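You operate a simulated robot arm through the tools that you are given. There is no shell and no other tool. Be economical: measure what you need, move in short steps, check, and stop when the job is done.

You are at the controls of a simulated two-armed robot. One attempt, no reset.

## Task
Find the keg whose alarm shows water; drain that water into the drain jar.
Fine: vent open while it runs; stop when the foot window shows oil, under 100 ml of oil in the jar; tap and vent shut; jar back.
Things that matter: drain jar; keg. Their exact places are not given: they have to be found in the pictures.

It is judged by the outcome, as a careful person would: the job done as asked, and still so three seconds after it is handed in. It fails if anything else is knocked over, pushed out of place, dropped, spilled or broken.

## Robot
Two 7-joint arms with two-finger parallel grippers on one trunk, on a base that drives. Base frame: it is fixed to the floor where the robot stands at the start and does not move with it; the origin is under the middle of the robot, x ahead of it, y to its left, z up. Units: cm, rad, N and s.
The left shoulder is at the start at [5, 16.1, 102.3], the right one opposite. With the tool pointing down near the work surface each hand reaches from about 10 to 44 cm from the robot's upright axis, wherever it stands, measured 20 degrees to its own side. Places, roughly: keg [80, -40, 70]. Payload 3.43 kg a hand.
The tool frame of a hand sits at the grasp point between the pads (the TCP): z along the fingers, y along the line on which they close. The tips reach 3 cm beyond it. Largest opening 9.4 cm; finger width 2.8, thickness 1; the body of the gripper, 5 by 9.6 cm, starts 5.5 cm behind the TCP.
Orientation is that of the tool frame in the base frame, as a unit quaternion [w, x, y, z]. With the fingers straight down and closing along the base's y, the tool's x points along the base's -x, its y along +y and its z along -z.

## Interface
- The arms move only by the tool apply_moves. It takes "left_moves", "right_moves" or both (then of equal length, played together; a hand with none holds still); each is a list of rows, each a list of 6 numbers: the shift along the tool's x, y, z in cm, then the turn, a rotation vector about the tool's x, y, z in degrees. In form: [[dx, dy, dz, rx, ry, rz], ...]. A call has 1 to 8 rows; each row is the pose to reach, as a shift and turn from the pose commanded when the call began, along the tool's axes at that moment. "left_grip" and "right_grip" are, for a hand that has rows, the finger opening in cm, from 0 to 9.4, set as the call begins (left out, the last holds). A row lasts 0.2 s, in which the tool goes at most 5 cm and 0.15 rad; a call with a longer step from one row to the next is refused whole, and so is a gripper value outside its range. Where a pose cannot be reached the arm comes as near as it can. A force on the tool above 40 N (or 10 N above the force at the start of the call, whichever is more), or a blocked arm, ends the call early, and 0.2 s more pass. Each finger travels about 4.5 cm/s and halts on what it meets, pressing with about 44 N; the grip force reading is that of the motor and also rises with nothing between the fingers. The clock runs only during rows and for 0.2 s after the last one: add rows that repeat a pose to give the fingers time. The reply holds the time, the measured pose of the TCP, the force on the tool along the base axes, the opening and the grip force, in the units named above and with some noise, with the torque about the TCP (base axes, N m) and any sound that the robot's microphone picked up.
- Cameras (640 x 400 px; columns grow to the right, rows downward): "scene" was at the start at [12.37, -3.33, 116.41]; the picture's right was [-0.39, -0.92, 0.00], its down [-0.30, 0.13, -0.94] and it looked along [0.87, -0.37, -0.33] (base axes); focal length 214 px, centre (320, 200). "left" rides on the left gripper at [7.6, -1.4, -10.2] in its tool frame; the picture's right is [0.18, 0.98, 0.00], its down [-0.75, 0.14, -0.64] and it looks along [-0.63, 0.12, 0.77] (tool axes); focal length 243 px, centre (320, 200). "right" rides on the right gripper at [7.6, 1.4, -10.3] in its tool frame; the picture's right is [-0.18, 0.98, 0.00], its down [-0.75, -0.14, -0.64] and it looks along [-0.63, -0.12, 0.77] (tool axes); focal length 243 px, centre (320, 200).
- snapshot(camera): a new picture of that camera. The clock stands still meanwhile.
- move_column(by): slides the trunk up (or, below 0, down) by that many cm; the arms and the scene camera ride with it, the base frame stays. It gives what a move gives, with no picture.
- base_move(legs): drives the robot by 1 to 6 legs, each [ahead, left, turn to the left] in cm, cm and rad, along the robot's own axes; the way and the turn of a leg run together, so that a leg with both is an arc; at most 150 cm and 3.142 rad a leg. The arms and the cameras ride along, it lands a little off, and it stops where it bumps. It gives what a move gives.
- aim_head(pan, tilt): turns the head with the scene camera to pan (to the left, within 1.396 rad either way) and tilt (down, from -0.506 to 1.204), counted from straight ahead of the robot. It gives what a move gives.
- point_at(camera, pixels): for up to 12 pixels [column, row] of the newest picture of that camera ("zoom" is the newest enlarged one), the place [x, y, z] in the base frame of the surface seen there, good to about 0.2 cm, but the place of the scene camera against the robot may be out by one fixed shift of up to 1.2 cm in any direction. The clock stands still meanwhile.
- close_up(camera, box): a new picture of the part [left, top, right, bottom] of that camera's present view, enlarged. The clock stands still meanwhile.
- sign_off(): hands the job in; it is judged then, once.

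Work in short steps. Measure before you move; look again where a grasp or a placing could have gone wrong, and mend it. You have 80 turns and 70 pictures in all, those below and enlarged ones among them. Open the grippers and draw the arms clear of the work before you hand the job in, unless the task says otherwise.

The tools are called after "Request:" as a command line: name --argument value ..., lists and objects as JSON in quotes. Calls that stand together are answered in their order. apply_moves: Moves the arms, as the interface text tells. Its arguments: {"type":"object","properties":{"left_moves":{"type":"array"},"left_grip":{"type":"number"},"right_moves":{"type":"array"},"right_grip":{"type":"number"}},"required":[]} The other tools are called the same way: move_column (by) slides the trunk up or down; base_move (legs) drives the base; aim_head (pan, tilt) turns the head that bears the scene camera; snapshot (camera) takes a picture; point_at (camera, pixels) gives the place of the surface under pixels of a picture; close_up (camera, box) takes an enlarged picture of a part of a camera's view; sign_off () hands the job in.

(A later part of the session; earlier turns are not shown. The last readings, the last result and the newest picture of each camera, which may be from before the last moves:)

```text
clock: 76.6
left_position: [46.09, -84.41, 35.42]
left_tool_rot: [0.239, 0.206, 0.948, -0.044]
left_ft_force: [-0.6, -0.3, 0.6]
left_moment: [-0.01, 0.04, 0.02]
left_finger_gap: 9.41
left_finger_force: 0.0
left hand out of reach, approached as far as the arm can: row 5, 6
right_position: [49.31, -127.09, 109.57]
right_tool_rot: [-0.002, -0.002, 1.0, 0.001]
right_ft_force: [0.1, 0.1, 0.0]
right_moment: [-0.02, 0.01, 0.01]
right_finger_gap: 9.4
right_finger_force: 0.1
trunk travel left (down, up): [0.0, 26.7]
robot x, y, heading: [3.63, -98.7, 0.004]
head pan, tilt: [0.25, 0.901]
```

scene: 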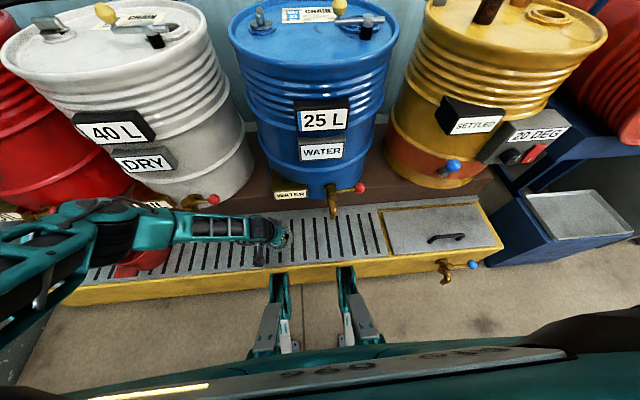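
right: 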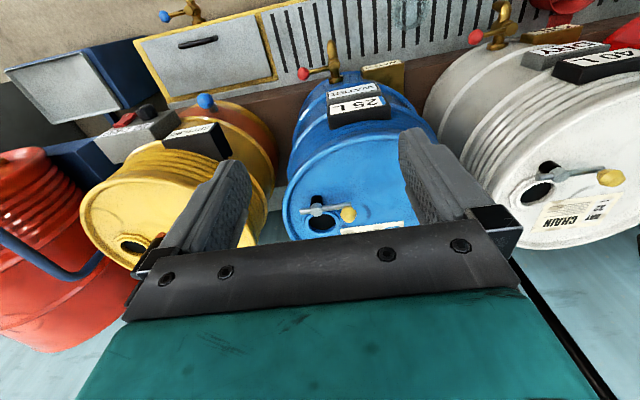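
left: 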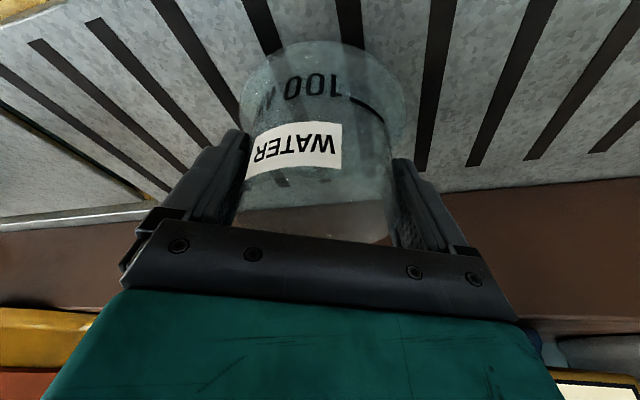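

Tilt is now 28°. I regrip, lift 0.8 cm and drive the base 2.1 cm further right.

Request:
apply_moves --left_moves '[[0, 0, 0, 0, 0, 0], [0, 0, 0, 0, 0, 0], [0, 0, 0, 0, 0, 0], [0, 0, 0, 0, 0, 0], [-0.38, 0, -0.71, 0, 0, 0], [-0.38, 0, -0.71, 0, 0, 0]]' --left_grip 7.2

Request:
base_move --legs '[[0.2, -2.2, 0]]'

```text
clock: 78.0
left_position: [46.13, -84.4, 36.21]
left_tool_rot: [0.238, 0.205, 0.948, -0.043]
left_ft_force: [0.0, 0.1, -0.1]
left_moment: [0.01, 0.01, -0.03]
left_finger_gap: 8.64
left_finger_force: 44.0
right_position: [49.3, -127.06, 109.55]
right_tool_rot: [-0.001, -0.001, 1.0, 0.0]
right_ft_force: [-0.4, 0.2, -0.5]
right_moment: [0.0, -0.02, 0.0]
right_finger_gap: 9.4
right_finger_force: 0.0
trunk travel left (down, up): [0.0, 26.7]
robot x, y, heading: [3.69, -98.54, 0.004]
head pan, tilt: [0.25, 0.901]
```

```text
clock: 78.8
left_position: [46.09, -86.58, 35.99]
left_tool_rot: [0.235, 0.206, 0.949, -0.042]
left_ft_force: [-11.4, 7.7, -6.9]
left_moment: [-0.52, -0.78, -0.03]
left_finger_gap: 8.63
left_finger_force: 43.8
right_position: [49.49, -129.19, 109.49]
right_tool_rot: [-0.002, -0.003, 1.0, 0.0]
right_ft_force: [-0.4, -0.1, 0.3]
right_moment: [0.0, -0.02, -0.03]
right_finger_gap: 9.43
right_finger_force: 0.0
trunk travel left (down, up): [0.0, 26.7]
robot x, y, heading: [4.35, -100.45, 0.004]
head pan, tilt: [0.25, 0.901]
```

The hand lightly touches the spout; I pull back 0.6 cm, lower to the tray, open, and look.

Request:
apply_moves --left_moves '[[0.3, -0.08, -0.15, 0, 0, 0], [0.52, -0.15, -0.27, 0, 0, 0], [0.7, -0.15, 0.1, 0, 0, 0], [0.84, -0.15, 0.35, 0, 0, 0], [0.84, -0.15, 0.35, 0, 0, 0]]'

Request:
close_up --camera "scene" --box '[230, 150, 390, 250]'

```text
clock: 80.0
left_position: [45.63, -86.45, 35.35]
left_tool_rot: [0.236, 0.206, 0.949, -0.042]
left_ft_force: [-1.8, 0.4, 4.4]
left_moment: [-0.17, -0.17, -0.02]
left_finger_gap: 8.61
left_finger_force: 44.1
right_position: [49.47, -129.33, 109.62]
right_tool_rot: [-0.002, -0.002, 1.0, 0.0]
right_ft_force: [0.3, -0.4, 0.1]
right_moment: [0.0, -0.01, 0.01]
right_finger_gap: 9.4
right_finger_force: 0.0
trunk travel left (down, up): [0.0, 26.7]
robot x, y, heading: [4.04, -100.62, 0.002]
head pan, tilt: [0.25, 0.901]
```

```text
4.00 times, centred on (310, 200) of scene
```

zoom: 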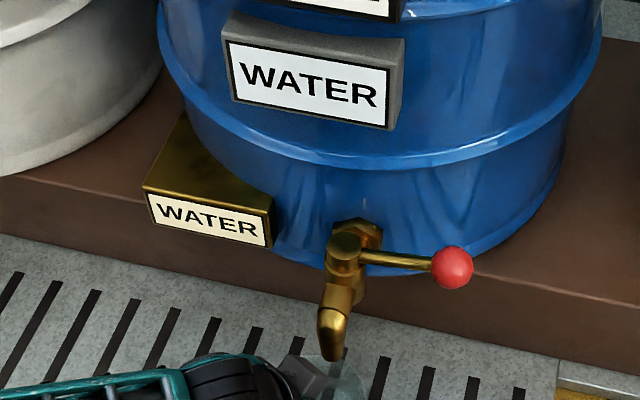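

The jar stands on the tray just under the spout tip. I open, withdraw along the tool axis, then rise above the tap.

Request:
apply_moves --left_moves '[[0, 0, 0, 0, 0, 0], [0, 0, 0, 0, 0, 0], [0, 0, -4, 0, 0, 0], [0, 0, -8, 0, 0, 0], [0, 0, -12, 0, 0, 0], [-2.3, 0, -16.4, 0, 0, 0], [-4.5, 0, -20.7, 0, 0, 0], [-6.5, 0, -24.5, 0, 0, 0]]' --left_grip 9.4

Request:
snapshot --camera "scene"

```text
clock: 81.8
left_position: [40.06, -84.34, 59.84]
left_tool_rot: [0.235, 0.205, 0.949, -0.042]
left_ft_force: [-0.1, 0.6, 0.3]
left_moment: [-0.02, 0.03, 0.01]
left_finger_gap: 9.39
left_finger_force: 0.2
left hand out of reach, approached as far as the arm can: row 3, 4, 5
right_position: [49.54, -129.23, 109.61]
right_tool_rot: [-0.002, -0.002, 1.0, 0.001]
right_ft_force: [0.0, 1.1, -0.2]
right_moment: [-0.01, -0.01, 0.0]
right_finger_gap: 9.39
right_finger_force: 0.0
trunk travel left (down, up): [0.0, 26.7]
robot x, y, heading: [3.78, -100.33, -0.002]
head pan, tilt: [0.25, 0.901]
```

```text
12 pictures are left
```

scene: 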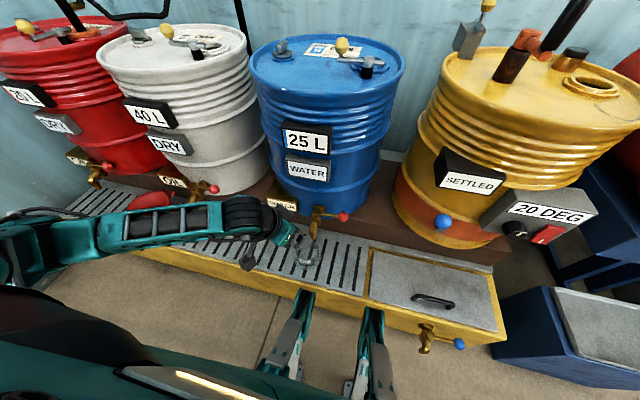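

The jar stands below the tip, and the left forearm would hide the foot window, so the right hand shall work the tap. I shift the base 15 cm left and bring the right hand down in front.

Request:
base_move --legs '[[0, 15, 0]]'

Request:
apply_moves --right_moves '[[4, 0, 0, 0, 0, 0], [8, 1, 2, 0, 0, 0], [10, 3, 6, 0, 0, 0], [11, 5.5, 10, 0, 0, 0], [11.5, 8, 14, 0, 0, 0], [11.5, 10.5, 18, 0, 0, 0], [11.5, 12.5, 22.4, 0, 0, 0], [11.5, 14, 27, 0, 0, 0]]' --right_grip 6.0

Request:
apply_moves --right_moves '[[0, 0, 3, 0, -6, 0], [0, 0, 6, 0, -12, 0], [0, 0, 8, 0, -18, 0], [0, 0, 8, 0, -25, 0], [0, 0, 8, 0, -25, 0]]'

```text
clock: 83.2
left_position: [40.07, -69.51, 59.95]
left_tool_rot: [0.236, 0.206, 0.949, -0.043]
left_ft_force: [0.1, -0.7, -0.6]
left_moment: [0.02, 0.0, -0.01]
left_finger_gap: 9.42
left_finger_force: 0.1
right_position: [49.51, -114.17, 109.5]
right_tool_rot: [-0.001, -0.001, 1.0, -0.001]
right_ft_force: [-0.6, 1.3, 0.1]
right_moment: [-0.02, 0.0, -0.05]
right_finger_gap: 9.39
right_finger_force: 0.0
trunk travel left (down, up): [0.0, 26.7]
robot x, y, heading: [3.91, -85.94, 0.005]
head pan, tilt: [0.25, 0.901]
```

```text
clock: 85.0
left_position: [40.19, -69.39, 59.96]
left_tool_rot: [0.236, 0.205, 0.949, -0.042]
left_ft_force: [-1.1, -0.7, 0.6]
left_moment: [0.01, 0.02, 0.03]
left_finger_gap: 9.39
left_finger_force: 0.1
right_position: [37.47, -100.23, 82.6]
right_tool_rot: [-0.002, -0.002, 1.0, 0.0]
right_ft_force: [-0.3, 0.2, 0.0]
right_moment: [0.0, -0.01, 0.01]
right_finger_gap: 6.01
right_finger_force: 0.0
trunk travel left (down, up): [0.0, 26.7]
robot x, y, heading: [3.71, -85.61, 0.005]
head pan, tilt: [0.25, 0.901]
```

```text
clock: 86.2
left_position: [40.29, -69.33, 59.96]
left_tool_rot: [0.236, 0.205, 0.949, -0.043]
left_ft_force: [0.6, 0.7, -0.5]
left_moment: [0.0, -0.04, -0.02]
left_finger_gap: 9.4
left_finger_force: 0.1
right_position: [37.65, -100.22, 74.59]
right_tool_rot: [0.215, -0.001, 0.977, 0.0]
right_ft_force: [0.2, 0.1, 0.6]
right_moment: [-0.01, -0.01, 0.01]
right_finger_gap: 6.01
right_finger_force: 0.1
trunk travel left (down, up): [0.0, 26.7]
robot x, y, heading: [3.95, -86.0, 0.006]
head pan, tilt: [0.25, 0.901]
```

Right hand is tilted 25°. I move near the knob and check with its camera.

Request:
apply_moves --right_moves '[[-1, 1.1, 3.7, 0, 0, 0], [-2, 2.2, 7.3, 0, 0, 0], [-3.1, 3.4, 11, 0, 0, 0], [-4.1, 4.5, 14.7, 0, 0, 0], [-4.1, 4.5, 14.7, 0, 0, 0]]'

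Request:
snapshot --camera "right"

```text
clock: 87.4
left_position: [40.14, -69.39, 59.84]
left_tool_rot: [0.236, 0.206, 0.949, -0.043]
left_ft_force: [1.1, 0.2, 0.1]
left_moment: [0.04, -0.01, 0.01]
left_finger_gap: 9.39
left_finger_force: 0.0
right_position: [45.84, -102.09, 69.39]
right_tool_rot: [0.215, -0.002, 0.977, 0.0]
right_ft_force: [-0.5, -0.3, 0.6]
right_moment: [0.0, -0.01, -0.02]
right_finger_gap: 5.97
right_finger_force: 0.0
right hand out of reach, approached as far as the arm can: row 1, 2, 3, 4, 5
trunk travel left (down, up): [0.0, 26.7]
robot x, y, heading: [3.32, -85.36, 0.004]
head pan, tilt: [0.25, 0.901]
```

```text
11 pictures are left
```

right: 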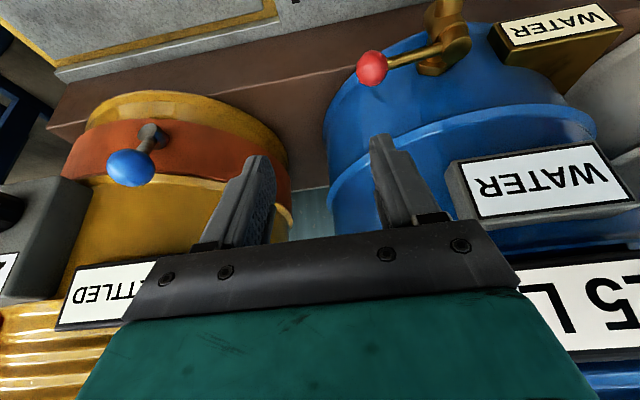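

The right arm hits a joint limit when tilted this close in. I shift the base 5 cm left and reduce the tilt to ~13°, then approach the knob.

Request:
base_move --legs '[[0.4, 5, 0]]'

Request:
apply_moves --right_moves '[[0, 0, 0, 0, 6, 0], [0, 0, 0, 0, 12, 0], [0, 0, 0, 0, 12, 0]]' --right_grip 5.0

Request:
apply_moves --right_moves '[[-0.8, 0.4, 2.7, 0, 0, 0], [-1.6, 0.9, 5.4, 0, 0, 0], [-2.4, 1.3, 8.1, 0, 0, 0], [-2.4, 1.3, 8.1, 0, 0, 0]]'

```text
clock: 88.3
left_position: [40.55, -64.33, 59.75]
left_tool_rot: [0.236, 0.205, 0.949, -0.043]
left_ft_force: [-0.9, 0.5, -0.6]
left_moment: [-0.06, 0.03, -0.01]
left_finger_gap: 9.42
left_finger_force: 0.0
right_position: [46.1, -97.16, 69.62]
right_tool_rot: [0.215, -0.002, 0.977, 0.0]
right_ft_force: [0.4, 0.1, 0.2]
right_moment: [-0.03, 0.03, 0.02]
right_finger_gap: 5.99
right_finger_force: 0.2
trunk travel left (down, up): [0.0, 26.7]
robot x, y, heading: [4.72, -80.98, 0.006]
head pan, tilt: [0.25, 0.901]
```

```text
clock: 89.1
left_position: [40.49, -64.41, 59.88]
left_tool_rot: [0.235, 0.206, 0.949, -0.043]
left_ft_force: [-0.6, 0.4, 0.5]
left_moment: [-0.04, -0.03, 0.02]
left_finger_gap: 9.4
left_finger_force: 0.1
right_position: [46.32, -97.06, 69.52]
right_tool_rot: [0.11, -0.002, 0.994, 0.001]
right_ft_force: [-0.1, 1.0, -0.6]
right_moment: [0.01, 0.02, 0.0]
right_finger_gap: 5.01
right_finger_force: 0.0
trunk travel left (down, up): [0.0, 26.7]
robot x, y, heading: [4.41, -80.76, 0.006]
head pan, tilt: [0.25, 0.901]
```

```text
clock: 90.1
left_position: [40.44, -64.37, 59.78]
left_tool_rot: [0.237, 0.206, 0.949, -0.043]
left_ft_force: [-0.2, 0.2, 0.8]
left_moment: [-0.01, -0.01, 0.01]
left_finger_gap: 9.42
left_finger_force: 0.0
right_position: [47.99, -100.18, 67.18]
right_tool_rot: [0.111, -0.003, 0.994, 0.0]
right_ft_force: [-0.1, 0.6, 0.2]
right_moment: [-0.01, 0.0, 0.02]
right_finger_gap: 5.01
right_finger_force: 0.0
right hand out of reach, approached as far as the arm can: row 1, 2, 3, 4
trunk travel left (down, up): [0.0, 26.7]
robot x, y, heading: [4.48, -80.89, 0.009]
head pan, tilt: [0.25, 0.901]
```

This looks like the arm being folded too tightly; raising the trunk lengthens it. I raise 8 cm and descend to the knob again.

Request:
move_column --by 8

Request:
apply_moves --right_moves '[[0.3, 1.2, 3.5, 0, 0, 0], [0.5, 2.4, 7, 0, 0, 0], [0.75, 3.6, 10.5, 0, 0, 0], [0.95, 4.5, 13.3, 0, 0, 0], [0.95, 4.5, 13.3, 0, 0, 0]]'

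```text
clock: 91.3
left_position: [40.45, -64.43, 67.84]
left_tool_rot: [0.235, 0.206, 0.949, -0.043]
left_ft_force: [-0.3, 0.5, -0.6]
left_moment: [0.0, -0.01, -0.01]
left_finger_gap: 9.41
left_finger_force: 0.1
right_position: [47.98, -99.98, 75.19]
right_tool_rot: [0.112, -0.001, 0.994, 0.0]
right_ft_force: [-0.8, -0.1, 0.2]
right_moment: [-0.02, -0.02, 0.01]
right_finger_gap: 5.0
right_finger_force: 0.0
trunk travel left (down, up): [-8.0, 18.7]
robot x, y, heading: [4.75, -80.67, 0.007]
head pan, tilt: [0.25, 0.901]
```

```text
clock: 92.5
left_position: [40.44, -64.34, 67.88]
left_tool_rot: [0.237, 0.205, 0.949, -0.042]
left_ft_force: [-0.6, -0.2, -0.8]
left_moment: [0.01, -0.01, -0.04]
left_finger_gap: 9.39
left_finger_force: 0.0
right_position: [46.46, -102.36, 72.55]
right_tool_rot: [0.112, -0.003, 0.994, 0.001]
right_ft_force: [0.3, -0.2, -0.5]
right_moment: [0.0, 0.02, -0.01]
right_finger_gap: 5.02
right_finger_force: 0.0
right hand out of reach, approached as far as the arm can: row 1, 2, 3, 4, 5
trunk travel left (down, up): [-8.0, 18.7]
robot x, y, heading: [4.13, -81.01, 0.005]
head pan, tilt: [0.25, 0.901]
```

Still limited, so the right arm is in a poor configuration; the left arm's is good, so it will push the lever with closed fingers. I lift the right hand away, drive right 29 cm and lower the trunk.

Request:
apply_moves --right_moves '[[2, -1, -4, 0, 0, 0], [4, -2, -8, 0, 0, 0], [5, -3, -12.5, 0, 0, 0], [5, -4, -17, 0, 0, 0], [5, -5, -21.5, 0, 0, 0], [5, -5, -26, 0, 0, 0]]'

Request:
base_move --legs '[[-0.4, -29, 0]]'

Request:
move_column --by -8

```text
clock: 93.9
left_position: [40.51, -64.39, 67.86]
left_tool_rot: [0.236, 0.206, 0.949, -0.043]
left_ft_force: [0.1, -0.9, 0.7]
left_moment: [-0.01, -0.02, -0.01]
left_finger_gap: 9.39
left_finger_force: 0.1
right_position: [35.77, -107.33, 96.66]
right_tool_rot: [0.111, -0.003, 0.994, 0.001]
right_ft_force: [-0.3, 0.2, 1.6]
right_moment: [0.0, 0.02, -0.01]
right_finger_gap: 4.97
right_finger_force: 0.1
trunk travel left (down, up): [-8.0, 18.7]
robot x, y, heading: [4.18, -81.1, 0.008]
head pan, tilt: [0.25, 0.901]
```

```text
clock: 95.9
left_position: [40.31, -93.62, 67.93]
left_tool_rot: [0.235, 0.206, 0.949, -0.042]
left_ft_force: [0.2, -0.9, -0.4]
left_moment: [-0.01, 0.03, 0.0]
left_finger_gap: 9.39
left_finger_force: 0.0
right_position: [35.62, -136.69, 96.62]
right_tool_rot: [0.111, -0.002, 0.994, 0.0]
right_ft_force: [-0.5, 0.8, 0.3]
right_moment: [0.0, 0.02, 0.0]
right_finger_gap: 5.01
right_finger_force: 0.0
trunk travel left (down, up): [-8.0, 18.7]
robot x, y, heading: [3.97, -109.82, -0.0]
head pan, tilt: [0.25, 0.901]
```

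```text
clock: 97.1
left_position: [40.2, -93.65, 59.93]
left_tool_rot: [0.235, 0.206, 0.949, -0.042]
left_ft_force: [-0.5, 0.2, -0.7]
left_moment: [0.05, 0.03, -0.01]
left_finger_gap: 9.39
left_finger_force: 0.0
right_position: [35.54, -136.65, 88.77]
right_tool_rot: [0.111, -0.001, 0.994, 0.0]
right_ft_force: [-1.0, 0.5, 1.1]
right_moment: [-0.04, 0.02, 0.01]
right_finger_gap: 5.01
right_finger_force: 0.0
trunk travel left (down, up): [0.0, 26.7]
robot x, y, heading: [3.76, -110.18, 0.003]
head pan, tilt: [0.25, 0.901]
```

Left hand is at (40.2,-93.7,60). With fingers closed, I move it above and behind the knob.

Request:
apply_moves --left_moves '[[-3.35, 1.0, 1.05, 0, 0, 0], [-6.7, 2.05, 2.1, 0, 0, 0], [-10.05, 3.1, 3.15, 0, 0, 0], [-13.4, 4.1, 4.2, 0, 0, 0], [-13.4, 4.1, 4.2, 0, 0, 0]]' --left_grip 0

Request:
snapshot --camera "scene"

```text
clock: 98.3
left_position: [54.59, -95.59, 62.47]
left_tool_rot: [0.236, 0.207, 0.949, -0.043]
left_ft_force: [-0.3, 0.2, 0.2]
left_moment: [0.01, 0.01, -0.01]
left_finger_gap: 0.01
left_finger_force: 10.6
right_position: [35.69, -136.71, 88.74]
right_tool_rot: [0.111, -0.001, 0.994, 0.002]
right_ft_force: [-0.3, -0.5, -0.4]
right_moment: [0.02, -0.02, 0.04]
right_finger_gap: 4.99
right_finger_force: 0.2
trunk travel left (down, up): [0.0, 26.7]
robot x, y, heading: [3.84, -109.62, 0.005]
head pan, tilt: [0.25, 0.901]
```

```text
10 pictures are left
```

scene: 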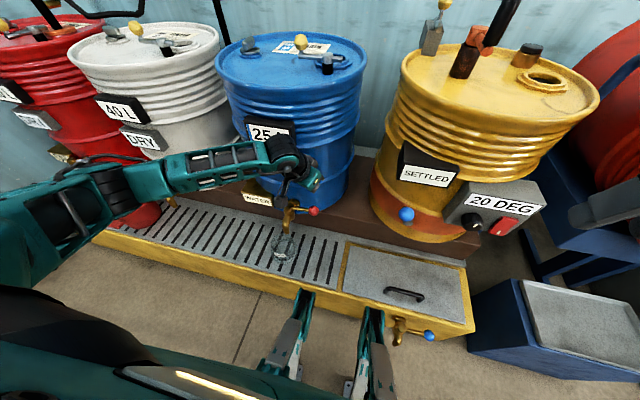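

Hand is in place and the foot window at (257,199) remains visible. I go down behind the knob.

Request:
apply_moves --left_moves '[[1.2, 0, 2.2, 0, 0, 0], [2.4, 0, 4.5, 0, 0, 0], [3.43, 0, 6.56, 0, 0, 0], [3.43, 0, 6.56, 0, 0, 0]]'

Request:
close_up --camera "scene" --box '[224, 150, 352, 230]'

```text
clock: 99.3
left_position: [54.79, -95.45, 55.09]
left_tool_rot: [0.236, 0.206, 0.949, -0.043]
left_ft_force: [1.0, 0.9, 2.7]
left_moment: [-0.03, 0.04, -0.01]
left_finger_gap: 0.0
left_finger_force: 33.0
right_position: [35.56, -136.74, 88.82]
right_tool_rot: [0.111, -0.001, 0.994, 0.001]
right_ft_force: [0.1, -0.4, -0.1]
right_moment: [-0.03, -0.02, -0.01]
right_finger_gap: 4.99
right_finger_force: 0.1
trunk travel left (down, up): [0.0, 26.7]
robot x, y, heading: [3.91, -110.03, 0.006]
head pan, tilt: [0.25, 0.901]
```

```text
5.00 times, centred on (288, 190) of scene
```

zoom: 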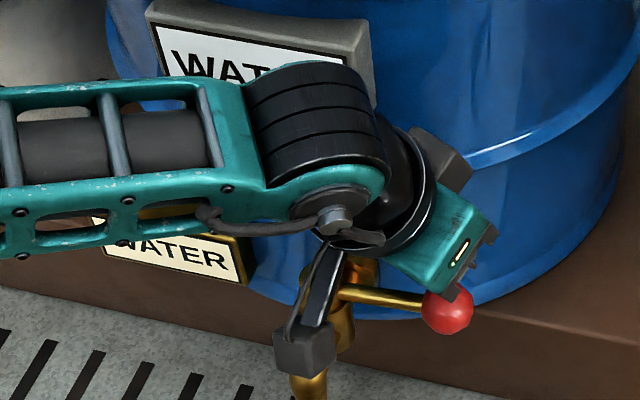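

Fingers are behind the knob. I pull the lever along its arc to about 45° and check the stream.

Request:
apply_moves --left_moves '[[1.72, -1.37, -0.93, 0, 0, 0], [3.71, -2.2, -1.98, 0, 0, 0], [5.82, -2.41, -3.08, 0, 0, 0]]'

Request:
close_up --camera "scene" --box '[216, 160, 376, 260]'

```text
clock: 100.1
left_position: [47.58, -94.96, 54.89]
left_tool_rot: [0.235, 0.206, 0.949, -0.043]
left_ft_force: [-0.1, -0.2, 0.8]
left_moment: [0.02, -0.03, -0.03]
left_finger_gap: 0.01
left_finger_force: 33.0
right_position: [35.56, -136.59, 88.77]
right_tool_rot: [0.112, 0.0, 0.994, 0.0]
right_ft_force: [0.6, 0.1, -0.9]
right_moment: [-0.03, -0.01, 0.02]
right_finger_gap: 5.0
right_finger_force: 0.0
trunk travel left (down, up): [0.0, 26.7]
robot x, y, heading: [3.83, -110.26, -0.001]
head pan, tilt: [0.25, 0.901]
```

```text
4.00 times, centred on (296, 210) of scene
```

zoom: 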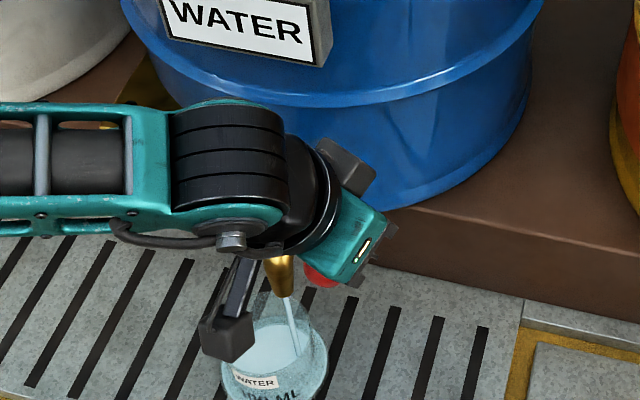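

Water is running into the jar. I measure the knob's position now (no clock), to plan the closing push.

Request:
point_at --camera "zoom" --pixels '[[318, 282], [325, 277], [275, 350], [250, 370], [300, 350]]'

```text
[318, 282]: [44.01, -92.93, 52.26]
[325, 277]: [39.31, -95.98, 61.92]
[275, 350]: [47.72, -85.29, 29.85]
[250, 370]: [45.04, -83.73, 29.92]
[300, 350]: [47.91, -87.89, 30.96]
```

Knob is near 45°. I lift over to its other side, ready to close, then check the window.

Request:
apply_moves --left_moves '[[-1.6, 0, -3.0, 0, 0, 0], [-3.0, 0, -5.76, 0, 0, 0], [0, 1.0, -7.3, 0, 0, 0], [3.0, 1.9, -8.86, 0, 0, 0]]'

Request:
close_up --camera "scene" --box '[216, 160, 376, 260]'

```text
clock: 101.1
left_position: [42.2, -90.43, 61.54]
left_tool_rot: [0.235, 0.205, 0.949, -0.043]
left_ft_force: [-0.7, -0.1, 0.4]
left_moment: [0.01, -0.07, 0.0]
left_finger_gap: 0.0
left_finger_force: 32.5
right_position: [35.72, -136.63, 88.77]
right_tool_rot: [0.111, -0.001, 0.994, 0.0]
right_ft_force: [-0.8, 0.0, -0.1]
right_moment: [-0.02, 0.0, -0.02]
right_finger_gap: 5.0
right_finger_force: 0.1
trunk travel left (down, up): [0.0, 26.7]
robot x, y, heading: [4.07, -109.83, -0.0]
head pan, tilt: [0.25, 0.901]
```

```text
4.00 times, centred on (296, 210) of scene
```

zoom: 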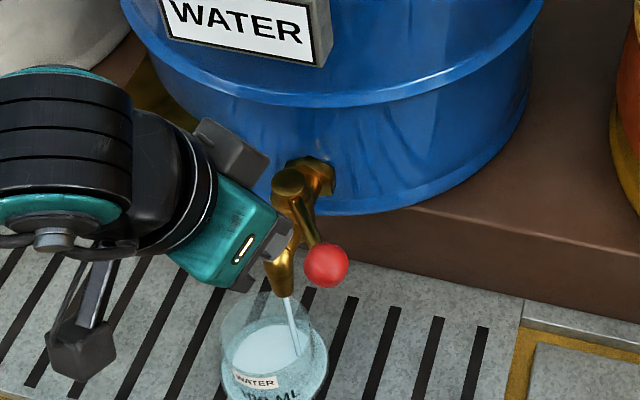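

The wrist hides the foot window. I raise the hand 12 cm to see it.

Request:
apply_moves --left_moves '[[-2.2, 0, -4.3, 0, 0, 0], [-4.4, 0, -8.6, 0, 0, 0], [-5.8, 0, -11.2, 0, 0, 0]]'

Request:
close_up --camera "scene" --box '[216, 160, 376, 260]'

```text
clock: 101.9
left_position: [41.8, -90.67, 74.04]
left_tool_rot: [0.236, 0.206, 0.949, -0.043]
left_ft_force: [0.2, 0.2, -0.2]
left_moment: [-0.01, -0.01, -0.05]
left_finger_gap: 0.0
left_finger_force: 33.3
right_position: [35.57, -136.69, 88.7]
right_tool_rot: [0.111, -0.001, 0.994, -0.001]
right_ft_force: [0.1, -1.4, 0.6]
right_moment: [0.01, 0.03, 0.01]
right_finger_gap: 5.0
right_finger_force: 0.1
trunk travel left (down, up): [0.0, 26.7]
robot x, y, heading: [4.07, -109.87, 0.002]
head pan, tilt: [0.25, 0.901]
```

```text
4.00 times, centred on (296, 210) of scene
```

zoom: 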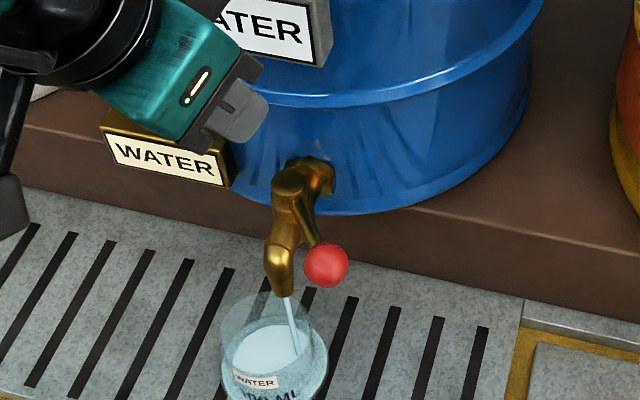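

The window still reads WATER and the stream is thin. I wait about one second holding still and look at window and jar together more closely.

Request:
apply_moves --left_moves '[[0, 0, 0, 0, 0, 0], [0, 0, 0, 0, 0, 0], [0, 0, 0, 0, 0, 0], [0, 0, 0, 0, 0, 0], [0, 0, 0, 0, 0, 0]]'

Request:
close_up --camera "scene" --box '[232, 192, 344, 262]'

Request:
point_at --camera "zoom" --pixels '[[190, 330], [240, 320], [200, 290], [280, 330], [170, 350], [150, 290], [310, 290]]'

```text
clock: 103.1
left_position: [41.9, -90.78, 74.16]
left_tool_rot: [0.236, 0.205, 0.949, -0.042]
left_ft_force: [0.5, -0.5, 0.4]
left_moment: [0.01, 0.01, -0.01]
left_finger_gap: 0.0
left_finger_force: 33.0
right_position: [35.58, -136.71, 88.63]
right_tool_rot: [0.111, -0.001, 0.994, 0.0]
right_ft_force: [0.1, -0.1, 0.1]
right_moment: [-0.01, 0.0, 0.02]
right_finger_gap: 4.97
right_finger_force: 0.0
trunk travel left (down, up): [0.0, 26.7]
robot x, y, heading: [3.98, -110.14, 0.003]
head pan, tilt: [0.25, 0.901]
```

```text
5.71 times, centred on (288, 227) of scene
```

zoom: 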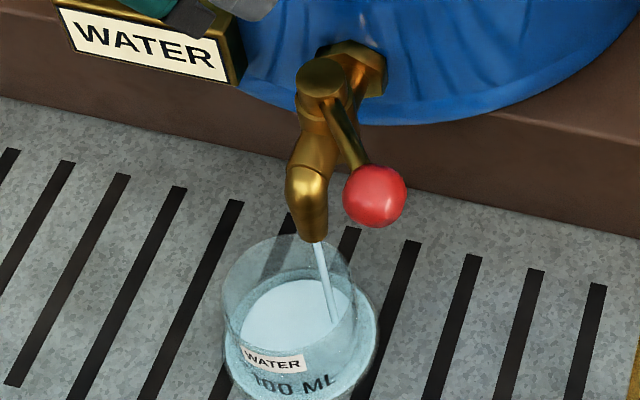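

```text
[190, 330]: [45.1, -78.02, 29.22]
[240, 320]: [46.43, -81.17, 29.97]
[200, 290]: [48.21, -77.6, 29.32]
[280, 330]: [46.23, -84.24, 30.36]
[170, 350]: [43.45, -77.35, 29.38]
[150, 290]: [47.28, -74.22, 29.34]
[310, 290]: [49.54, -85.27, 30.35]
```

Level surface is only ~1 cm above the tray (≈40 ml after 3 s), so about 15 ml/s. I let it run another 3.6 s and check.

Request:
apply_moves --left_moves '[[0, 0, 0, 0, 0, 0], [0, 0, 0, 0, 0, 0], [0, 0, 0, 0, 0, 0], [0, 0, 0, 0, 0, 0], [0, 0, 0, 0, 0, 0], [0, 0, 0, 0, 0, 0], [0, 0, 0, 0, 0, 0], [0, 0, 0, 0, 0, 0]]'

Request:
apply_moves --left_moves '[[0, 0, 0, 0, 0, 0], [0, 0, 0, 0, 0, 0], [0, 0, 0, 0, 0, 0], [0, 0, 0, 0, 0, 0], [0, 0, 0, 0, 0, 0], [0, 0, 0, 0, 0, 0], [0, 0, 0, 0, 0, 0], [0, 0, 0, 0, 0, 0]]'

Request:
close_up --camera "scene" --box '[232, 192, 344, 262]'

Request:
point_at --camera "zoom" --pixels '[[280, 330], [300, 300], [310, 290], [270, 315]]'

```text
clock: 104.9
left_position: [41.93, -90.66, 74.16]
left_tool_rot: [0.236, 0.205, 0.949, -0.043]
left_ft_force: [-0.2, 0.4, 0.1]
left_moment: [0.01, 0.0, 0.02]
left_finger_gap: 0.0
left_finger_force: 32.7
right_position: [35.57, -136.68, 88.65]
right_tool_rot: [0.112, -0.001, 0.994, 0.0]
right_ft_force: [-0.3, -0.5, 0.8]
right_moment: [0.0, 0.0, 0.01]
right_finger_gap: 5.0
right_finger_force: 0.2
trunk travel left (down, up): [0.0, 26.7]
robot x, y, heading: [3.82, -110.23, 0.002]
head pan, tilt: [0.25, 0.901]
```

```text
clock: 106.7
left_position: [41.94, -90.79, 74.2]
left_tool_rot: [0.236, 0.205, 0.949, -0.043]
left_ft_force: [0.4, -0.4, -0.6]
left_moment: [0.02, 0.04, 0.0]
left_finger_gap: 0.02
left_finger_force: 32.9
right_position: [35.59, -136.68, 88.75]
right_tool_rot: [0.111, 0.0, 0.994, 0.0]
right_ft_force: [0.2, -0.1, 0.2]
right_moment: [-0.05, 0.03, -0.01]
right_finger_gap: 4.98
right_finger_force: 0.0
trunk travel left (down, up): [0.0, 26.7]
robot x, y, heading: [4.25, -109.64, 0.003]
head pan, tilt: [0.25, 0.901]
```

```text
5.71 times, centred on (288, 227) of scene
```

zoom: 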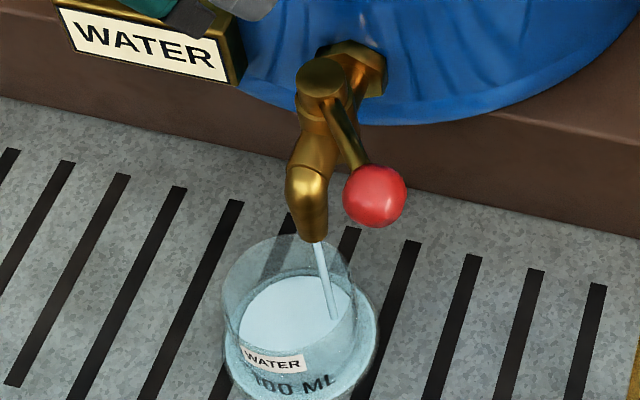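

```text
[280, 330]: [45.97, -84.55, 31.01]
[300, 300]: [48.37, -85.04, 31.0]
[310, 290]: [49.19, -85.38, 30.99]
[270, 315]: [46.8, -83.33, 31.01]
```

Rise is 0.64 cm in 3.6 s, about 8–9 ml/s, about 55 ml in the jar so far. Window still WATER; I let it run 7.2 s more.

Request:
apply_moves --left_moves '[[0, 0, 0, 0, 0, 0], [0, 0, 0, 0, 0, 0], [0, 0, 0, 0, 0, 0], [0, 0, 0, 0, 0, 0], [0, 0, 0, 0, 0, 0], [0, 0, 0, 0, 0, 0], [0, 0, 0, 0, 0, 0], [0, 0, 0, 0, 0, 0]]'

Request:
apply_moves --left_moves '[[0, 0, 0, 0, 0, 0], [0, 0, 0, 0, 0, 0], [0, 0, 0, 0, 0, 0], [0, 0, 0, 0, 0, 0], [0, 0, 0, 0, 0, 0], [0, 0, 0, 0, 0, 0], [0, 0, 0, 0, 0, 0], [0, 0, 0, 0, 0, 0]]'

Request:
apply_moves --left_moves '[[0, 0, 0, 0, 0, 0], [0, 0, 0, 0, 0, 0], [0, 0, 0, 0, 0, 0], [0, 0, 0, 0, 0, 0], [0, 0, 0, 0, 0, 0], [0, 0, 0, 0, 0, 0], [0, 0, 0, 0, 0, 0], [0, 0, 0, 0, 0, 0]]'

Request:
apply_moves --left_moves '[[0, 0, 0, 0, 0, 0], [0, 0, 0, 0, 0, 0], [0, 0, 0, 0, 0, 0], [0, 0, 0, 0, 0, 0], [0, 0, 0, 0, 0, 0], [0, 0, 0, 0, 0, 0], [0, 0, 0, 0, 0, 0], [0, 0, 0, 0, 0, 0]]'

Request:
close_up --camera "scene" --box '[232, 192, 344, 262]'

Request:
point_at --camera "zoom" --pixels '[[280, 320], [300, 300], [310, 290], [270, 310]]'

```text
clock: 108.5
left_position: [41.98, -90.69, 74.05]
left_tool_rot: [0.235, 0.206, 0.949, -0.042]
left_ft_force: [-0.8, 0.1, -0.6]
left_moment: [0.01, 0.03, 0.02]
left_finger_gap: 0.0
left_finger_force: 33.3
right_position: [35.71, -136.65, 88.67]
right_tool_rot: [0.111, -0.001, 0.994, 0.0]
right_ft_force: [0.0, -0.5, 0.1]
right_moment: [0.02, -0.01, 0.01]
right_finger_gap: 5.0
right_finger_force: 0.1
trunk travel left (down, up): [0.0, 26.7]
robot x, y, heading: [4.19, -110.14, 0.008]
head pan, tilt: [0.25, 0.901]
```

```text
clock: 110.3
left_position: [41.93, -90.83, 74.06]
left_tool_rot: [0.236, 0.206, 0.949, -0.043]
left_ft_force: [0.6, 0.2, 0.1]
left_moment: [0.01, -0.05, -0.01]
left_finger_gap: 0.0
left_finger_force: 32.9
right_position: [35.73, -136.67, 88.77]
right_tool_rot: [0.111, -0.001, 0.994, 0.001]
right_ft_force: [0.2, -0.2, 0.1]
right_moment: [0.02, 0.02, -0.02]
right_finger_gap: 4.98
right_finger_force: 0.1
trunk travel left (down, up): [0.0, 26.7]
robot x, y, heading: [3.75, -110.24, 0.005]
head pan, tilt: [0.25, 0.901]
```

```text
clock: 112.1
left_position: [41.92, -90.77, 74.05]
left_tool_rot: [0.236, 0.205, 0.949, -0.043]
left_ft_force: [-0.4, -0.9, -0.6]
left_moment: [-0.01, -0.01, 0.03]
left_finger_gap: 0.0
left_finger_force: 32.5
right_position: [35.58, -136.6, 88.69]
right_tool_rot: [0.111, -0.001, 0.994, 0.0]
right_ft_force: [0.3, -0.2, -0.5]
right_moment: [-0.01, 0.0, -0.02]
right_finger_gap: 5.0
right_finger_force: 0.1
trunk travel left (down, up): [0.0, 26.7]
robot x, y, heading: [4.09, -109.74, 0.01]
head pan, tilt: [0.25, 0.901]
```

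```text
clock: 113.9
left_position: [41.85, -90.71, 74.11]
left_tool_rot: [0.235, 0.205, 0.949, -0.043]
left_ft_force: [-0.3, 0.8, -0.2]
left_moment: [0.0, 0.0, -0.04]
left_finger_gap: 0.0
left_finger_force: 32.9
right_position: [35.58, -136.68, 88.77]
right_tool_rot: [0.112, -0.002, 0.994, 0.0]
right_ft_force: [-0.8, 0.0, 0.2]
right_moment: [-0.03, -0.03, -0.03]
right_finger_gap: 4.99
right_finger_force: 0.0
trunk travel left (down, up): [0.0, 26.7]
robot x, y, heading: [3.74, -109.92, 0.003]
head pan, tilt: [0.25, 0.901]
```

```text
5.71 times, centred on (288, 227) of scene
```

zoom: 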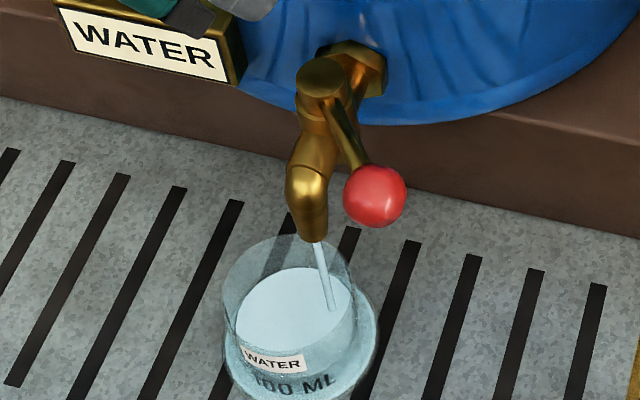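

```text
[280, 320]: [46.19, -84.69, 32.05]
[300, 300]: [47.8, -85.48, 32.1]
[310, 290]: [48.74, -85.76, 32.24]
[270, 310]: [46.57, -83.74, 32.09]
```

Now ~2.2 cm (≈108 ml), rising ~7 ml/s, window still WATER. I run 9 s more, then check again.

Request:
apply_moves --left_moves '[[0, 0, 0, 0, 0, 0], [0, 0, 0, 0, 0, 0], [0, 0, 0, 0, 0, 0], [0, 0, 0, 0, 0, 0], [0, 0, 0, 0, 0, 0], [0, 0, 0, 0, 0, 0], [0, 0, 0, 0, 0, 0], [0, 0, 0, 0, 0, 0]]'

Request:
point_at --camera "zoom" --pixels '[[280, 320], [300, 300]]'

Request:
apply_moves --left_moves '[[0, 0, 0, 0, 0, 0], [0, 0, 0, 0, 0, 0], [0, 0, 0, 0, 0, 0], [0, 0, 0, 0, 0, 0], [0, 0, 0, 0, 0, 0], [0, 0, 0, 0, 0, 0], [0, 0, 0, 0, 0, 0], [0, 0, 0, 0, 0, 0]]'

Request:
apply_moves --left_moves '[[0, 0, 0, 0, 0, 0], [0, 0, 0, 0, 0, 0], [0, 0, 0, 0, 0, 0], [0, 0, 0, 0, 0, 0], [0, 0, 0, 0, 0, 0], [0, 0, 0, 0, 0, 0], [0, 0, 0, 0, 0, 0], [0, 0, 0, 0, 0, 0]]'

Request:
apply_moves --left_moves '[[0, 0, 0, 0, 0, 0], [0, 0, 0, 0, 0, 0], [0, 0, 0, 0, 0, 0], [0, 0, 0, 0, 0, 0], [0, 0, 0, 0, 0, 0], [0, 0, 0, 0, 0, 0], [0, 0, 0, 0, 0, 0], [0, 0, 0, 0, 0, 0]]'

Request:
apply_moves --left_moves '[[0, 0, 0, 0, 0, 0], [0, 0, 0, 0, 0, 0], [0, 0, 0, 0, 0, 0], [0, 0, 0, 0, 0, 0], [0, 0, 0, 0, 0, 0], [0, 0, 0, 0, 0, 0], [0, 0, 0, 0, 0, 0]]'

Request:
close_up --camera "scene" --box '[232, 192, 344, 262]'

Request:
point_at --camera "zoom" --pixels '[[280, 310], [300, 300], [310, 290], [270, 305]]'

```text
clock: 115.7
left_position: [41.91, -90.75, 74.25]
left_tool_rot: [0.236, 0.205, 0.949, -0.043]
left_ft_force: [-0.3, 0.2, 0.4]
left_moment: [-0.02, 0.0, -0.01]
left_finger_gap: 0.0
left_finger_force: 33.3
right_position: [35.52, -136.61, 88.74]
right_tool_rot: [0.112, -0.001, 0.994, 0.0]
right_ft_force: [1.1, 0.1, -0.4]
right_moment: [0.0, 0.03, 0.03]
right_finger_gap: 4.99
right_finger_force: 0.1
trunk travel left (down, up): [0.0, 26.7]
robot x, y, heading: [4.14, -109.63, 0.003]
head pan, tilt: [0.25, 0.901]
```

```text
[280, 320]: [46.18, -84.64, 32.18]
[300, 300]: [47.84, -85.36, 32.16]
```

```text
clock: 117.5
left_position: [41.86, -90.64, 74.16]
left_tool_rot: [0.236, 0.205, 0.949, -0.042]
left_ft_force: [0.1, -1.0, 0.5]
left_moment: [0.0, 0.02, -0.03]
left_finger_gap: 0.02
left_finger_force: 32.8
right_position: [35.57, -136.72, 88.64]
right_tool_rot: [0.112, -0.001, 0.994, 0.0]
right_ft_force: [-0.4, 0.4, 0.3]
right_moment: [0.0, 0.01, 0.02]
right_finger_gap: 5.01
right_finger_force: 0.1
trunk travel left (down, up): [0.0, 26.7]
robot x, y, heading: [4.07, -109.98, 0.008]
head pan, tilt: [0.25, 0.901]
```

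```text
clock: 119.3
left_position: [41.95, -90.7, 74.29]
left_tool_rot: [0.235, 0.206, 0.949, -0.042]
left_ft_force: [-0.6, -0.3, -0.1]
left_moment: [-0.03, 0.0, 0.01]
left_finger_gap: 0.0
left_finger_force: 32.6
right_position: [35.65, -136.68, 88.73]
right_tool_rot: [0.112, -0.001, 0.994, 0.001]
right_ft_force: [-0.5, 1.1, 0.1]
right_moment: [-0.02, 0.03, -0.01]
right_finger_gap: 4.99
right_finger_force: 0.2
trunk travel left (down, up): [0.0, 26.7]
robot x, y, heading: [3.92, -109.81, 0.006]
head pan, tilt: [0.25, 0.901]
```

```text
clock: 121.1
left_position: [41.94, -90.74, 74.16]
left_tool_rot: [0.236, 0.205, 0.949, -0.043]
left_ft_force: [-0.6, 0.0, 0.0]
left_moment: [-0.02, -0.02, -0.02]
left_finger_gap: 0.0
left_finger_force: 32.9
right_position: [35.51, -136.62, 88.63]
right_tool_rot: [0.111, -0.001, 0.994, 0.001]
right_ft_force: [0.2, 0.2, 0.9]
right_moment: [-0.01, -0.02, -0.01]
right_finger_gap: 5.01
right_finger_force: 0.0
trunk travel left (down, up): [0.0, 26.7]
robot x, y, heading: [3.99, -109.96, 0.001]
head pan, tilt: [0.25, 0.901]
```

```text
clock: 122.7
left_position: [41.92, -90.78, 74.16]
left_tool_rot: [0.235, 0.205, 0.949, -0.043]
left_ft_force: [-0.5, -0.6, -0.3]
left_moment: [-0.02, -0.02, 0.02]
left_finger_gap: 0.01
left_finger_force: 33.1
right_position: [35.62, -136.66, 88.6]
right_tool_rot: [0.111, -0.001, 0.994, 0.0]
right_ft_force: [-0.8, -0.7, -0.4]
right_moment: [0.02, 0.0, 0.03]
right_finger_gap: 5.04
right_finger_force: 0.1
trunk travel left (down, up): [0.0, 26.7]
robot x, y, heading: [3.99, -109.85, 0.002]
head pan, tilt: [0.25, 0.901]
```

```text
5.71 times, centred on (288, 227) of scene
```

zoom: 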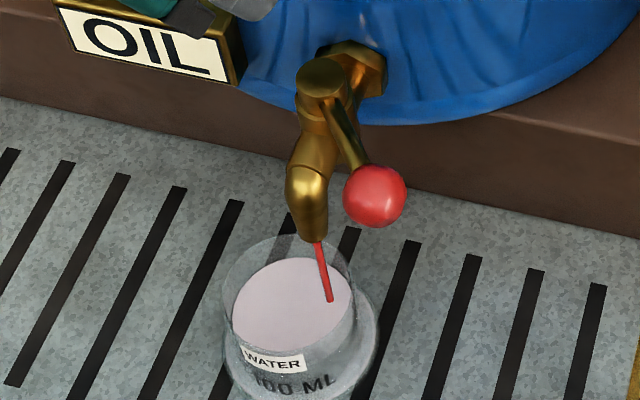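

```text
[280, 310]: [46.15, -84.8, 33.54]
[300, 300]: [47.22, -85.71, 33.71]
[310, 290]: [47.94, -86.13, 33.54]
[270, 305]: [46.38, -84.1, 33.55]
```

The window now shows OIL and the stream is red. I go down on the lever's near side and push it shut at once.

Request:
apply_moves --left_moves '[[2.22, 0.1, 4.25, 0, 0, 0], [4.4, 0.1, 8.42, 0, 0, 0], [6.57, 0.15, 12.58, 0, 0, 0], [8.71, 0.26, 16.88, 0, 0, 0], [6.29, -1.15, 18.12, 0, 0, 0], [4.27, -1.82, 19.16, 0, 0, 0], [2.15, -1.9, 20.27, 0, 0, 0], [1.63, -1.86, 20.54, 0, 0, 0]]'

```text
clock: 124.5
left_position: [48.36, -95.31, 55.09]
left_tool_rot: [0.233, 0.205, 0.95, -0.041]
left_ft_force: [-30.5, 16.0, 18.0]
left_moment: [0.19, 0.18, 0.17]
left_finger_gap: 0.0
left_finger_force: 32.5
right_position: [35.59, -136.65, 88.81]
right_tool_rot: [0.113, -0.002, 0.994, 0.0]
right_ft_force: [-0.4, 0.1, 0.5]
right_moment: [0.02, -0.06, 0.0]
right_finger_gap: 4.98
right_finger_force: 0.1
trunk travel left (down, up): [0.0, 26.7]
robot x, y, heading: [3.95, -109.92, 0.007]
head pan, tilt: [0.25, 0.901]
```

The lever is firmly against its closed stop (30 N). I back off the lever, rise, and drive 8 cm left so the jar is in the left hand's good zone.

Request:
apply_moves --left_moves '[[1.4, -0.16, -0.73, 0, 0, 0], [2.79, -0.32, -1.46, 0, 0, 0], [0.9, -0.32, -5.0, 0, 0, 0], [-0.9, -0.32, -8.55, 0, 0, 0]]'

Request:
base_move --legs '[[0, 8, 0]]'

```text
clock: 125.5
left_position: [45.6, -94.53, 63.2]
left_tool_rot: [0.235, 0.206, 0.949, -0.043]
left_ft_force: [0.8, -0.5, 0.5]
left_moment: [0.01, -0.02, -0.03]
left_finger_gap: 0.01
left_finger_force: 32.8
right_position: [35.65, -136.58, 88.7]
right_tool_rot: [0.112, -0.001, 0.994, 0.0]
right_ft_force: [0.9, -0.1, 0.3]
right_moment: [0.01, 0.04, 0.02]
right_finger_gap: 5.0
right_finger_force: 0.2
trunk travel left (down, up): [0.0, 26.7]
robot x, y, heading: [4.13, -110.17, 0.004]
head pan, tilt: [0.25, 0.901]
```

```text
clock: 126.5
left_position: [45.52, -86.7, 63.16]
left_tool_rot: [0.236, 0.206, 0.949, -0.043]
left_ft_force: [0.0, -0.1, 0.3]
left_moment: [0.03, 0.0, 0.02]
left_finger_gap: 0.0
left_finger_force: 33.0
right_position: [35.55, -128.68, 88.84]
right_tool_rot: [0.111, -0.001, 0.994, 0.001]
right_ft_force: [0.7, 1.2, 0.3]
right_moment: [-0.02, 0.03, -0.02]
right_finger_gap: 5.03
right_finger_force: 0.1
trunk travel left (down, up): [0.0, 26.7]
robot x, y, heading: [4.16, -102.47, 0.003]
head pan, tilt: [0.25, 0.901]
```

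Now the hand hangs over the jar. I open the fingers and descend vertically to just above the jar's rim.

Request:
apply_moves --left_moves '[[0.8, 0.8, -0.4, 0, 0, 0], [2.9, 0.8, 3.5, 0, 0, 0], [5.1, 0.8, 7.7, 0, 0, 0], [7.2, 0.8, 11.8, 0, 0, 0], [9.3, 0.8, 15.9, 0, 0, 0], [10.5, 0.8, 18.2, 0, 0, 0], [10.5, 0.8, 18.2, 0, 0, 0]]' --left_grip 9.4

```text
clock: 128.2
left_position: [45.29, -85.34, 42.14]
left_tool_rot: [0.236, 0.207, 0.949, -0.043]
left_ft_force: [0.0, -0.1, 0.6]
left_moment: [0.02, 0.01, 0.0]
left_finger_gap: 9.42
left_finger_force: 0.0
right_position: [35.54, -128.76, 88.73]
right_tool_rot: [0.111, 0.0, 0.994, 0.001]
right_ft_force: [0.6, -0.7, -0.5]
right_moment: [0.02, -0.02, 0.0]
right_finger_gap: 5.02
right_finger_force: 0.1
trunk travel left (down, up): [0.0, 26.7]
robot x, y, heading: [4.06, -102.33, 0.002]
head pan, tilt: [0.25, 0.901]
```

Clear so far. I use the last picture on the left hand's view to fix the jar's place.

Request:
snapshot --camera "left"

```text
1 pictures are left
```

left: 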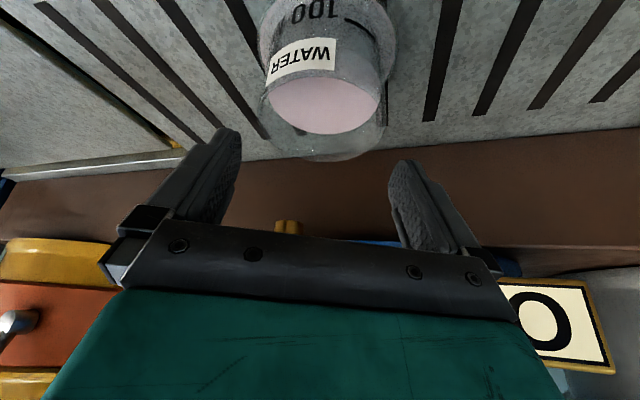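

No stream now; the jar lies centred near column 322. I measure its edges and the surface.

Request:
point_at --camera "left" --pixels '[[265, 105], [383, 105], [272, 95], [377, 92], [325, 110], [325, 128], [278, 110], [370, 110], [302, 60], [330, 157], [262, 90], [388, 90]]'

```text
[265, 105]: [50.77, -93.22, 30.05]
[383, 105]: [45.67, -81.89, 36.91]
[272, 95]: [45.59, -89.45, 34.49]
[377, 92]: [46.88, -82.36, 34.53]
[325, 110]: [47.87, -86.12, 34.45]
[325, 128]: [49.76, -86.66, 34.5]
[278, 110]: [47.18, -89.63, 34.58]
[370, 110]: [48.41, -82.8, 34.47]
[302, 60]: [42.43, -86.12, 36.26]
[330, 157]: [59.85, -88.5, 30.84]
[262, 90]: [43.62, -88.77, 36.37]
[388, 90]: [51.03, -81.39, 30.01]
```

Jar centre ≈(46.5,-86.0), liquid about 185 ml, well below the rim. I go down the last 6.7 cm and grip.

Request:
apply_moves --left_moves '[[0.8, -0.1, 2.1, 0, 0, 0], [1.6, -0.1, 4.2, 0, 0, 0], [2.4, -0.1, 6.35, 0, 0, 0], [2.4, -0.1, 6.35, 0, 0, 0]]'

Request:
apply_moves --left_moves '[[0, 0, 0, 0, 0, 0], [0, 0, 0, 0, 0, 0], [0, 0, 0, 0, 0, 0], [0, 0, 0, 0, 0, 0]]' --left_grip 7.2

```text
clock: 129.2
left_position: [46.17, -85.61, 35.56]
left_tool_rot: [0.236, 0.206, 0.949, -0.043]
left_ft_force: [-0.4, 0.8, -0.1]
left_moment: [0.02, -0.03, -0.04]
left_finger_gap: 9.38
left_finger_force: 0.1
right_position: [35.69, -128.8, 88.66]
right_tool_rot: [0.112, -0.002, 0.994, 0.001]
right_ft_force: [-0.4, -0.3, -0.9]
right_moment: [-0.01, -0.01, -0.01]
right_finger_gap: 5.03
right_finger_force: 0.1
trunk travel left (down, up): [0.0, 26.7]
robot x, y, heading: [3.85, -102.07, 0.009]
head pan, tilt: [0.25, 0.901]
```

```text
clock: 130.2
left_position: [46.11, -85.73, 35.48]
left_tool_rot: [0.235, 0.206, 0.949, -0.043]
left_ft_force: [0.1, -0.5, -0.3]
left_moment: [0.0, -0.03, -0.03]
left_finger_gap: 8.66
left_finger_force: 44.3
right_position: [35.61, -128.72, 88.69]
right_tool_rot: [0.112, -0.001, 0.994, 0.001]
right_ft_force: [0.3, -0.4, 1.0]
right_moment: [0.01, 0.0, -0.01]
right_finger_gap: 5.02
right_finger_force: 0.2
trunk travel left (down, up): [0.0, 26.7]
robot x, y, heading: [4.09, -102.17, -0.0]
head pan, tilt: [0.25, 0.901]
```

Grip is good. I lift the jar 1.2 cm, ease back from the spout and drive left 22.6 cm toward its original spot.

Request:
apply_moves --left_moves '[[-0.28, 0, -0.53, 0, 0, 0], [-0.55, 0, -1.06, 0, 0, 0], [0.04, 0, -1.37, 0, 0, 0], [0.04, 0, -1.37, 0, 0, 0]]'

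Request:
base_move --legs '[[-0.5, 12, 0], [0, 10.6, 0]]'

```text
clock: 131.2
left_position: [45.52, -85.22, 36.7]
left_tool_rot: [0.235, 0.207, 0.949, -0.043]
left_ft_force: [-0.1, 0.1, -3.2]
left_moment: [0.03, 0.0, -0.01]
left_finger_gap: 8.63
left_finger_force: 44.5
right_position: [35.62, -128.69, 88.68]
right_tool_rot: [0.112, -0.001, 0.994, 0.0]
right_ft_force: [0.7, 0.4, -0.6]
right_moment: [-0.01, 0.0, 0.01]
right_finger_gap: 5.0
right_finger_force: 0.1
trunk travel left (down, up): [0.0, 26.7]
robot x, y, heading: [4.27, -101.94, 0.002]
head pan, tilt: [0.25, 0.901]
```

```text
clock: 133.2
left_position: [45.0, -62.71, 36.6]
left_tool_rot: [0.236, 0.205, 0.949, -0.043]
left_ft_force: [0.9, 0.0, -2.1]
left_moment: [0.01, -0.01, -0.02]
left_finger_gap: 8.61
left_finger_force: 44.4
right_position: [35.1, -106.19, 88.74]
right_tool_rot: [0.111, -0.003, 0.994, 0.001]
right_ft_force: [0.2, -0.3, -0.4]
right_moment: [-0.02, 0.0, 0.03]
right_finger_gap: 5.0
right_finger_force: 0.1
trunk travel left (down, up): [0.0, 26.7]
robot x, y, heading: [3.54, -79.35, 0.005]
head pan, tilt: [0.25, 0.901]
```

The jar is within a millimetre or two of its old place. I lower it 1.15 cm, open, and rise straight up.

Request:
apply_moves --left_moves '[[0.25, 0, 0.5, 0, 0, 0], [0.48, -0.05, 0.95, 0, 0, 0], [0.53, -0.05, 1.03, 0, 0, 0], [0.53, -0.05, 1.03, 0, 0, 0]]'

Request:
apply_moves --left_moves '[[0, 0, 0, 0, 0, 0], [0, 0, 0, 0, 0, 0], [0, 0, 0, 0, 0, 0], [-1.1, 0, -2.2, 0, 0, 0], [-2.8, 0, -5.3, 0, 0, 0], [-4.6, 0, -8.9, 0, 0, 0], [-6.9, 0, -13.3, 0, 0, 0], [-9.2, 0, -17.7, 0, 0, 0]]' --left_grip 9.4

```text
clock: 134.2
left_position: [44.9, -62.84, 35.52]
left_tool_rot: [0.235, 0.205, 0.949, -0.043]
left_ft_force: [-1.2, 0.0, 2.8]
left_moment: [0.31, 0.06, 0.14]
left_finger_gap: 8.58
left_finger_force: 44.1
right_position: [35.06, -106.14, 88.78]
right_tool_rot: [0.111, -0.002, 0.994, 0.001]
right_ft_force: [-0.3, -0.5, -0.2]
right_moment: [0.01, 0.0, 0.0]
right_finger_gap: 5.0
right_finger_force: 0.2
trunk travel left (down, up): [0.0, 26.7]
robot x, y, heading: [3.41, -79.5, 0.005]
head pan, tilt: [0.25, 0.901]
```

```text
clock: 136.0
left_position: [44.66, -63.05, 55.53]
left_tool_rot: [0.234, 0.206, 0.949, -0.042]
left_ft_force: [-0.1, -0.1, 0.4]
left_moment: [-0.01, -0.03, 0.01]
left_finger_gap: 9.4
left_finger_force: 0.1
right_position: [34.95, -106.1, 88.66]
right_tool_rot: [0.111, -0.001, 0.994, 0.001]
right_ft_force: [0.5, -0.6, -0.3]
right_moment: [0.02, 0.01, 0.0]
right_finger_gap: 5.0
right_finger_force: 0.1
trunk travel left (down, up): [0.0, 26.7]
robot x, y, heading: [3.46, -79.32, 0.006]
head pan, tilt: [0.25, 0.901]
```

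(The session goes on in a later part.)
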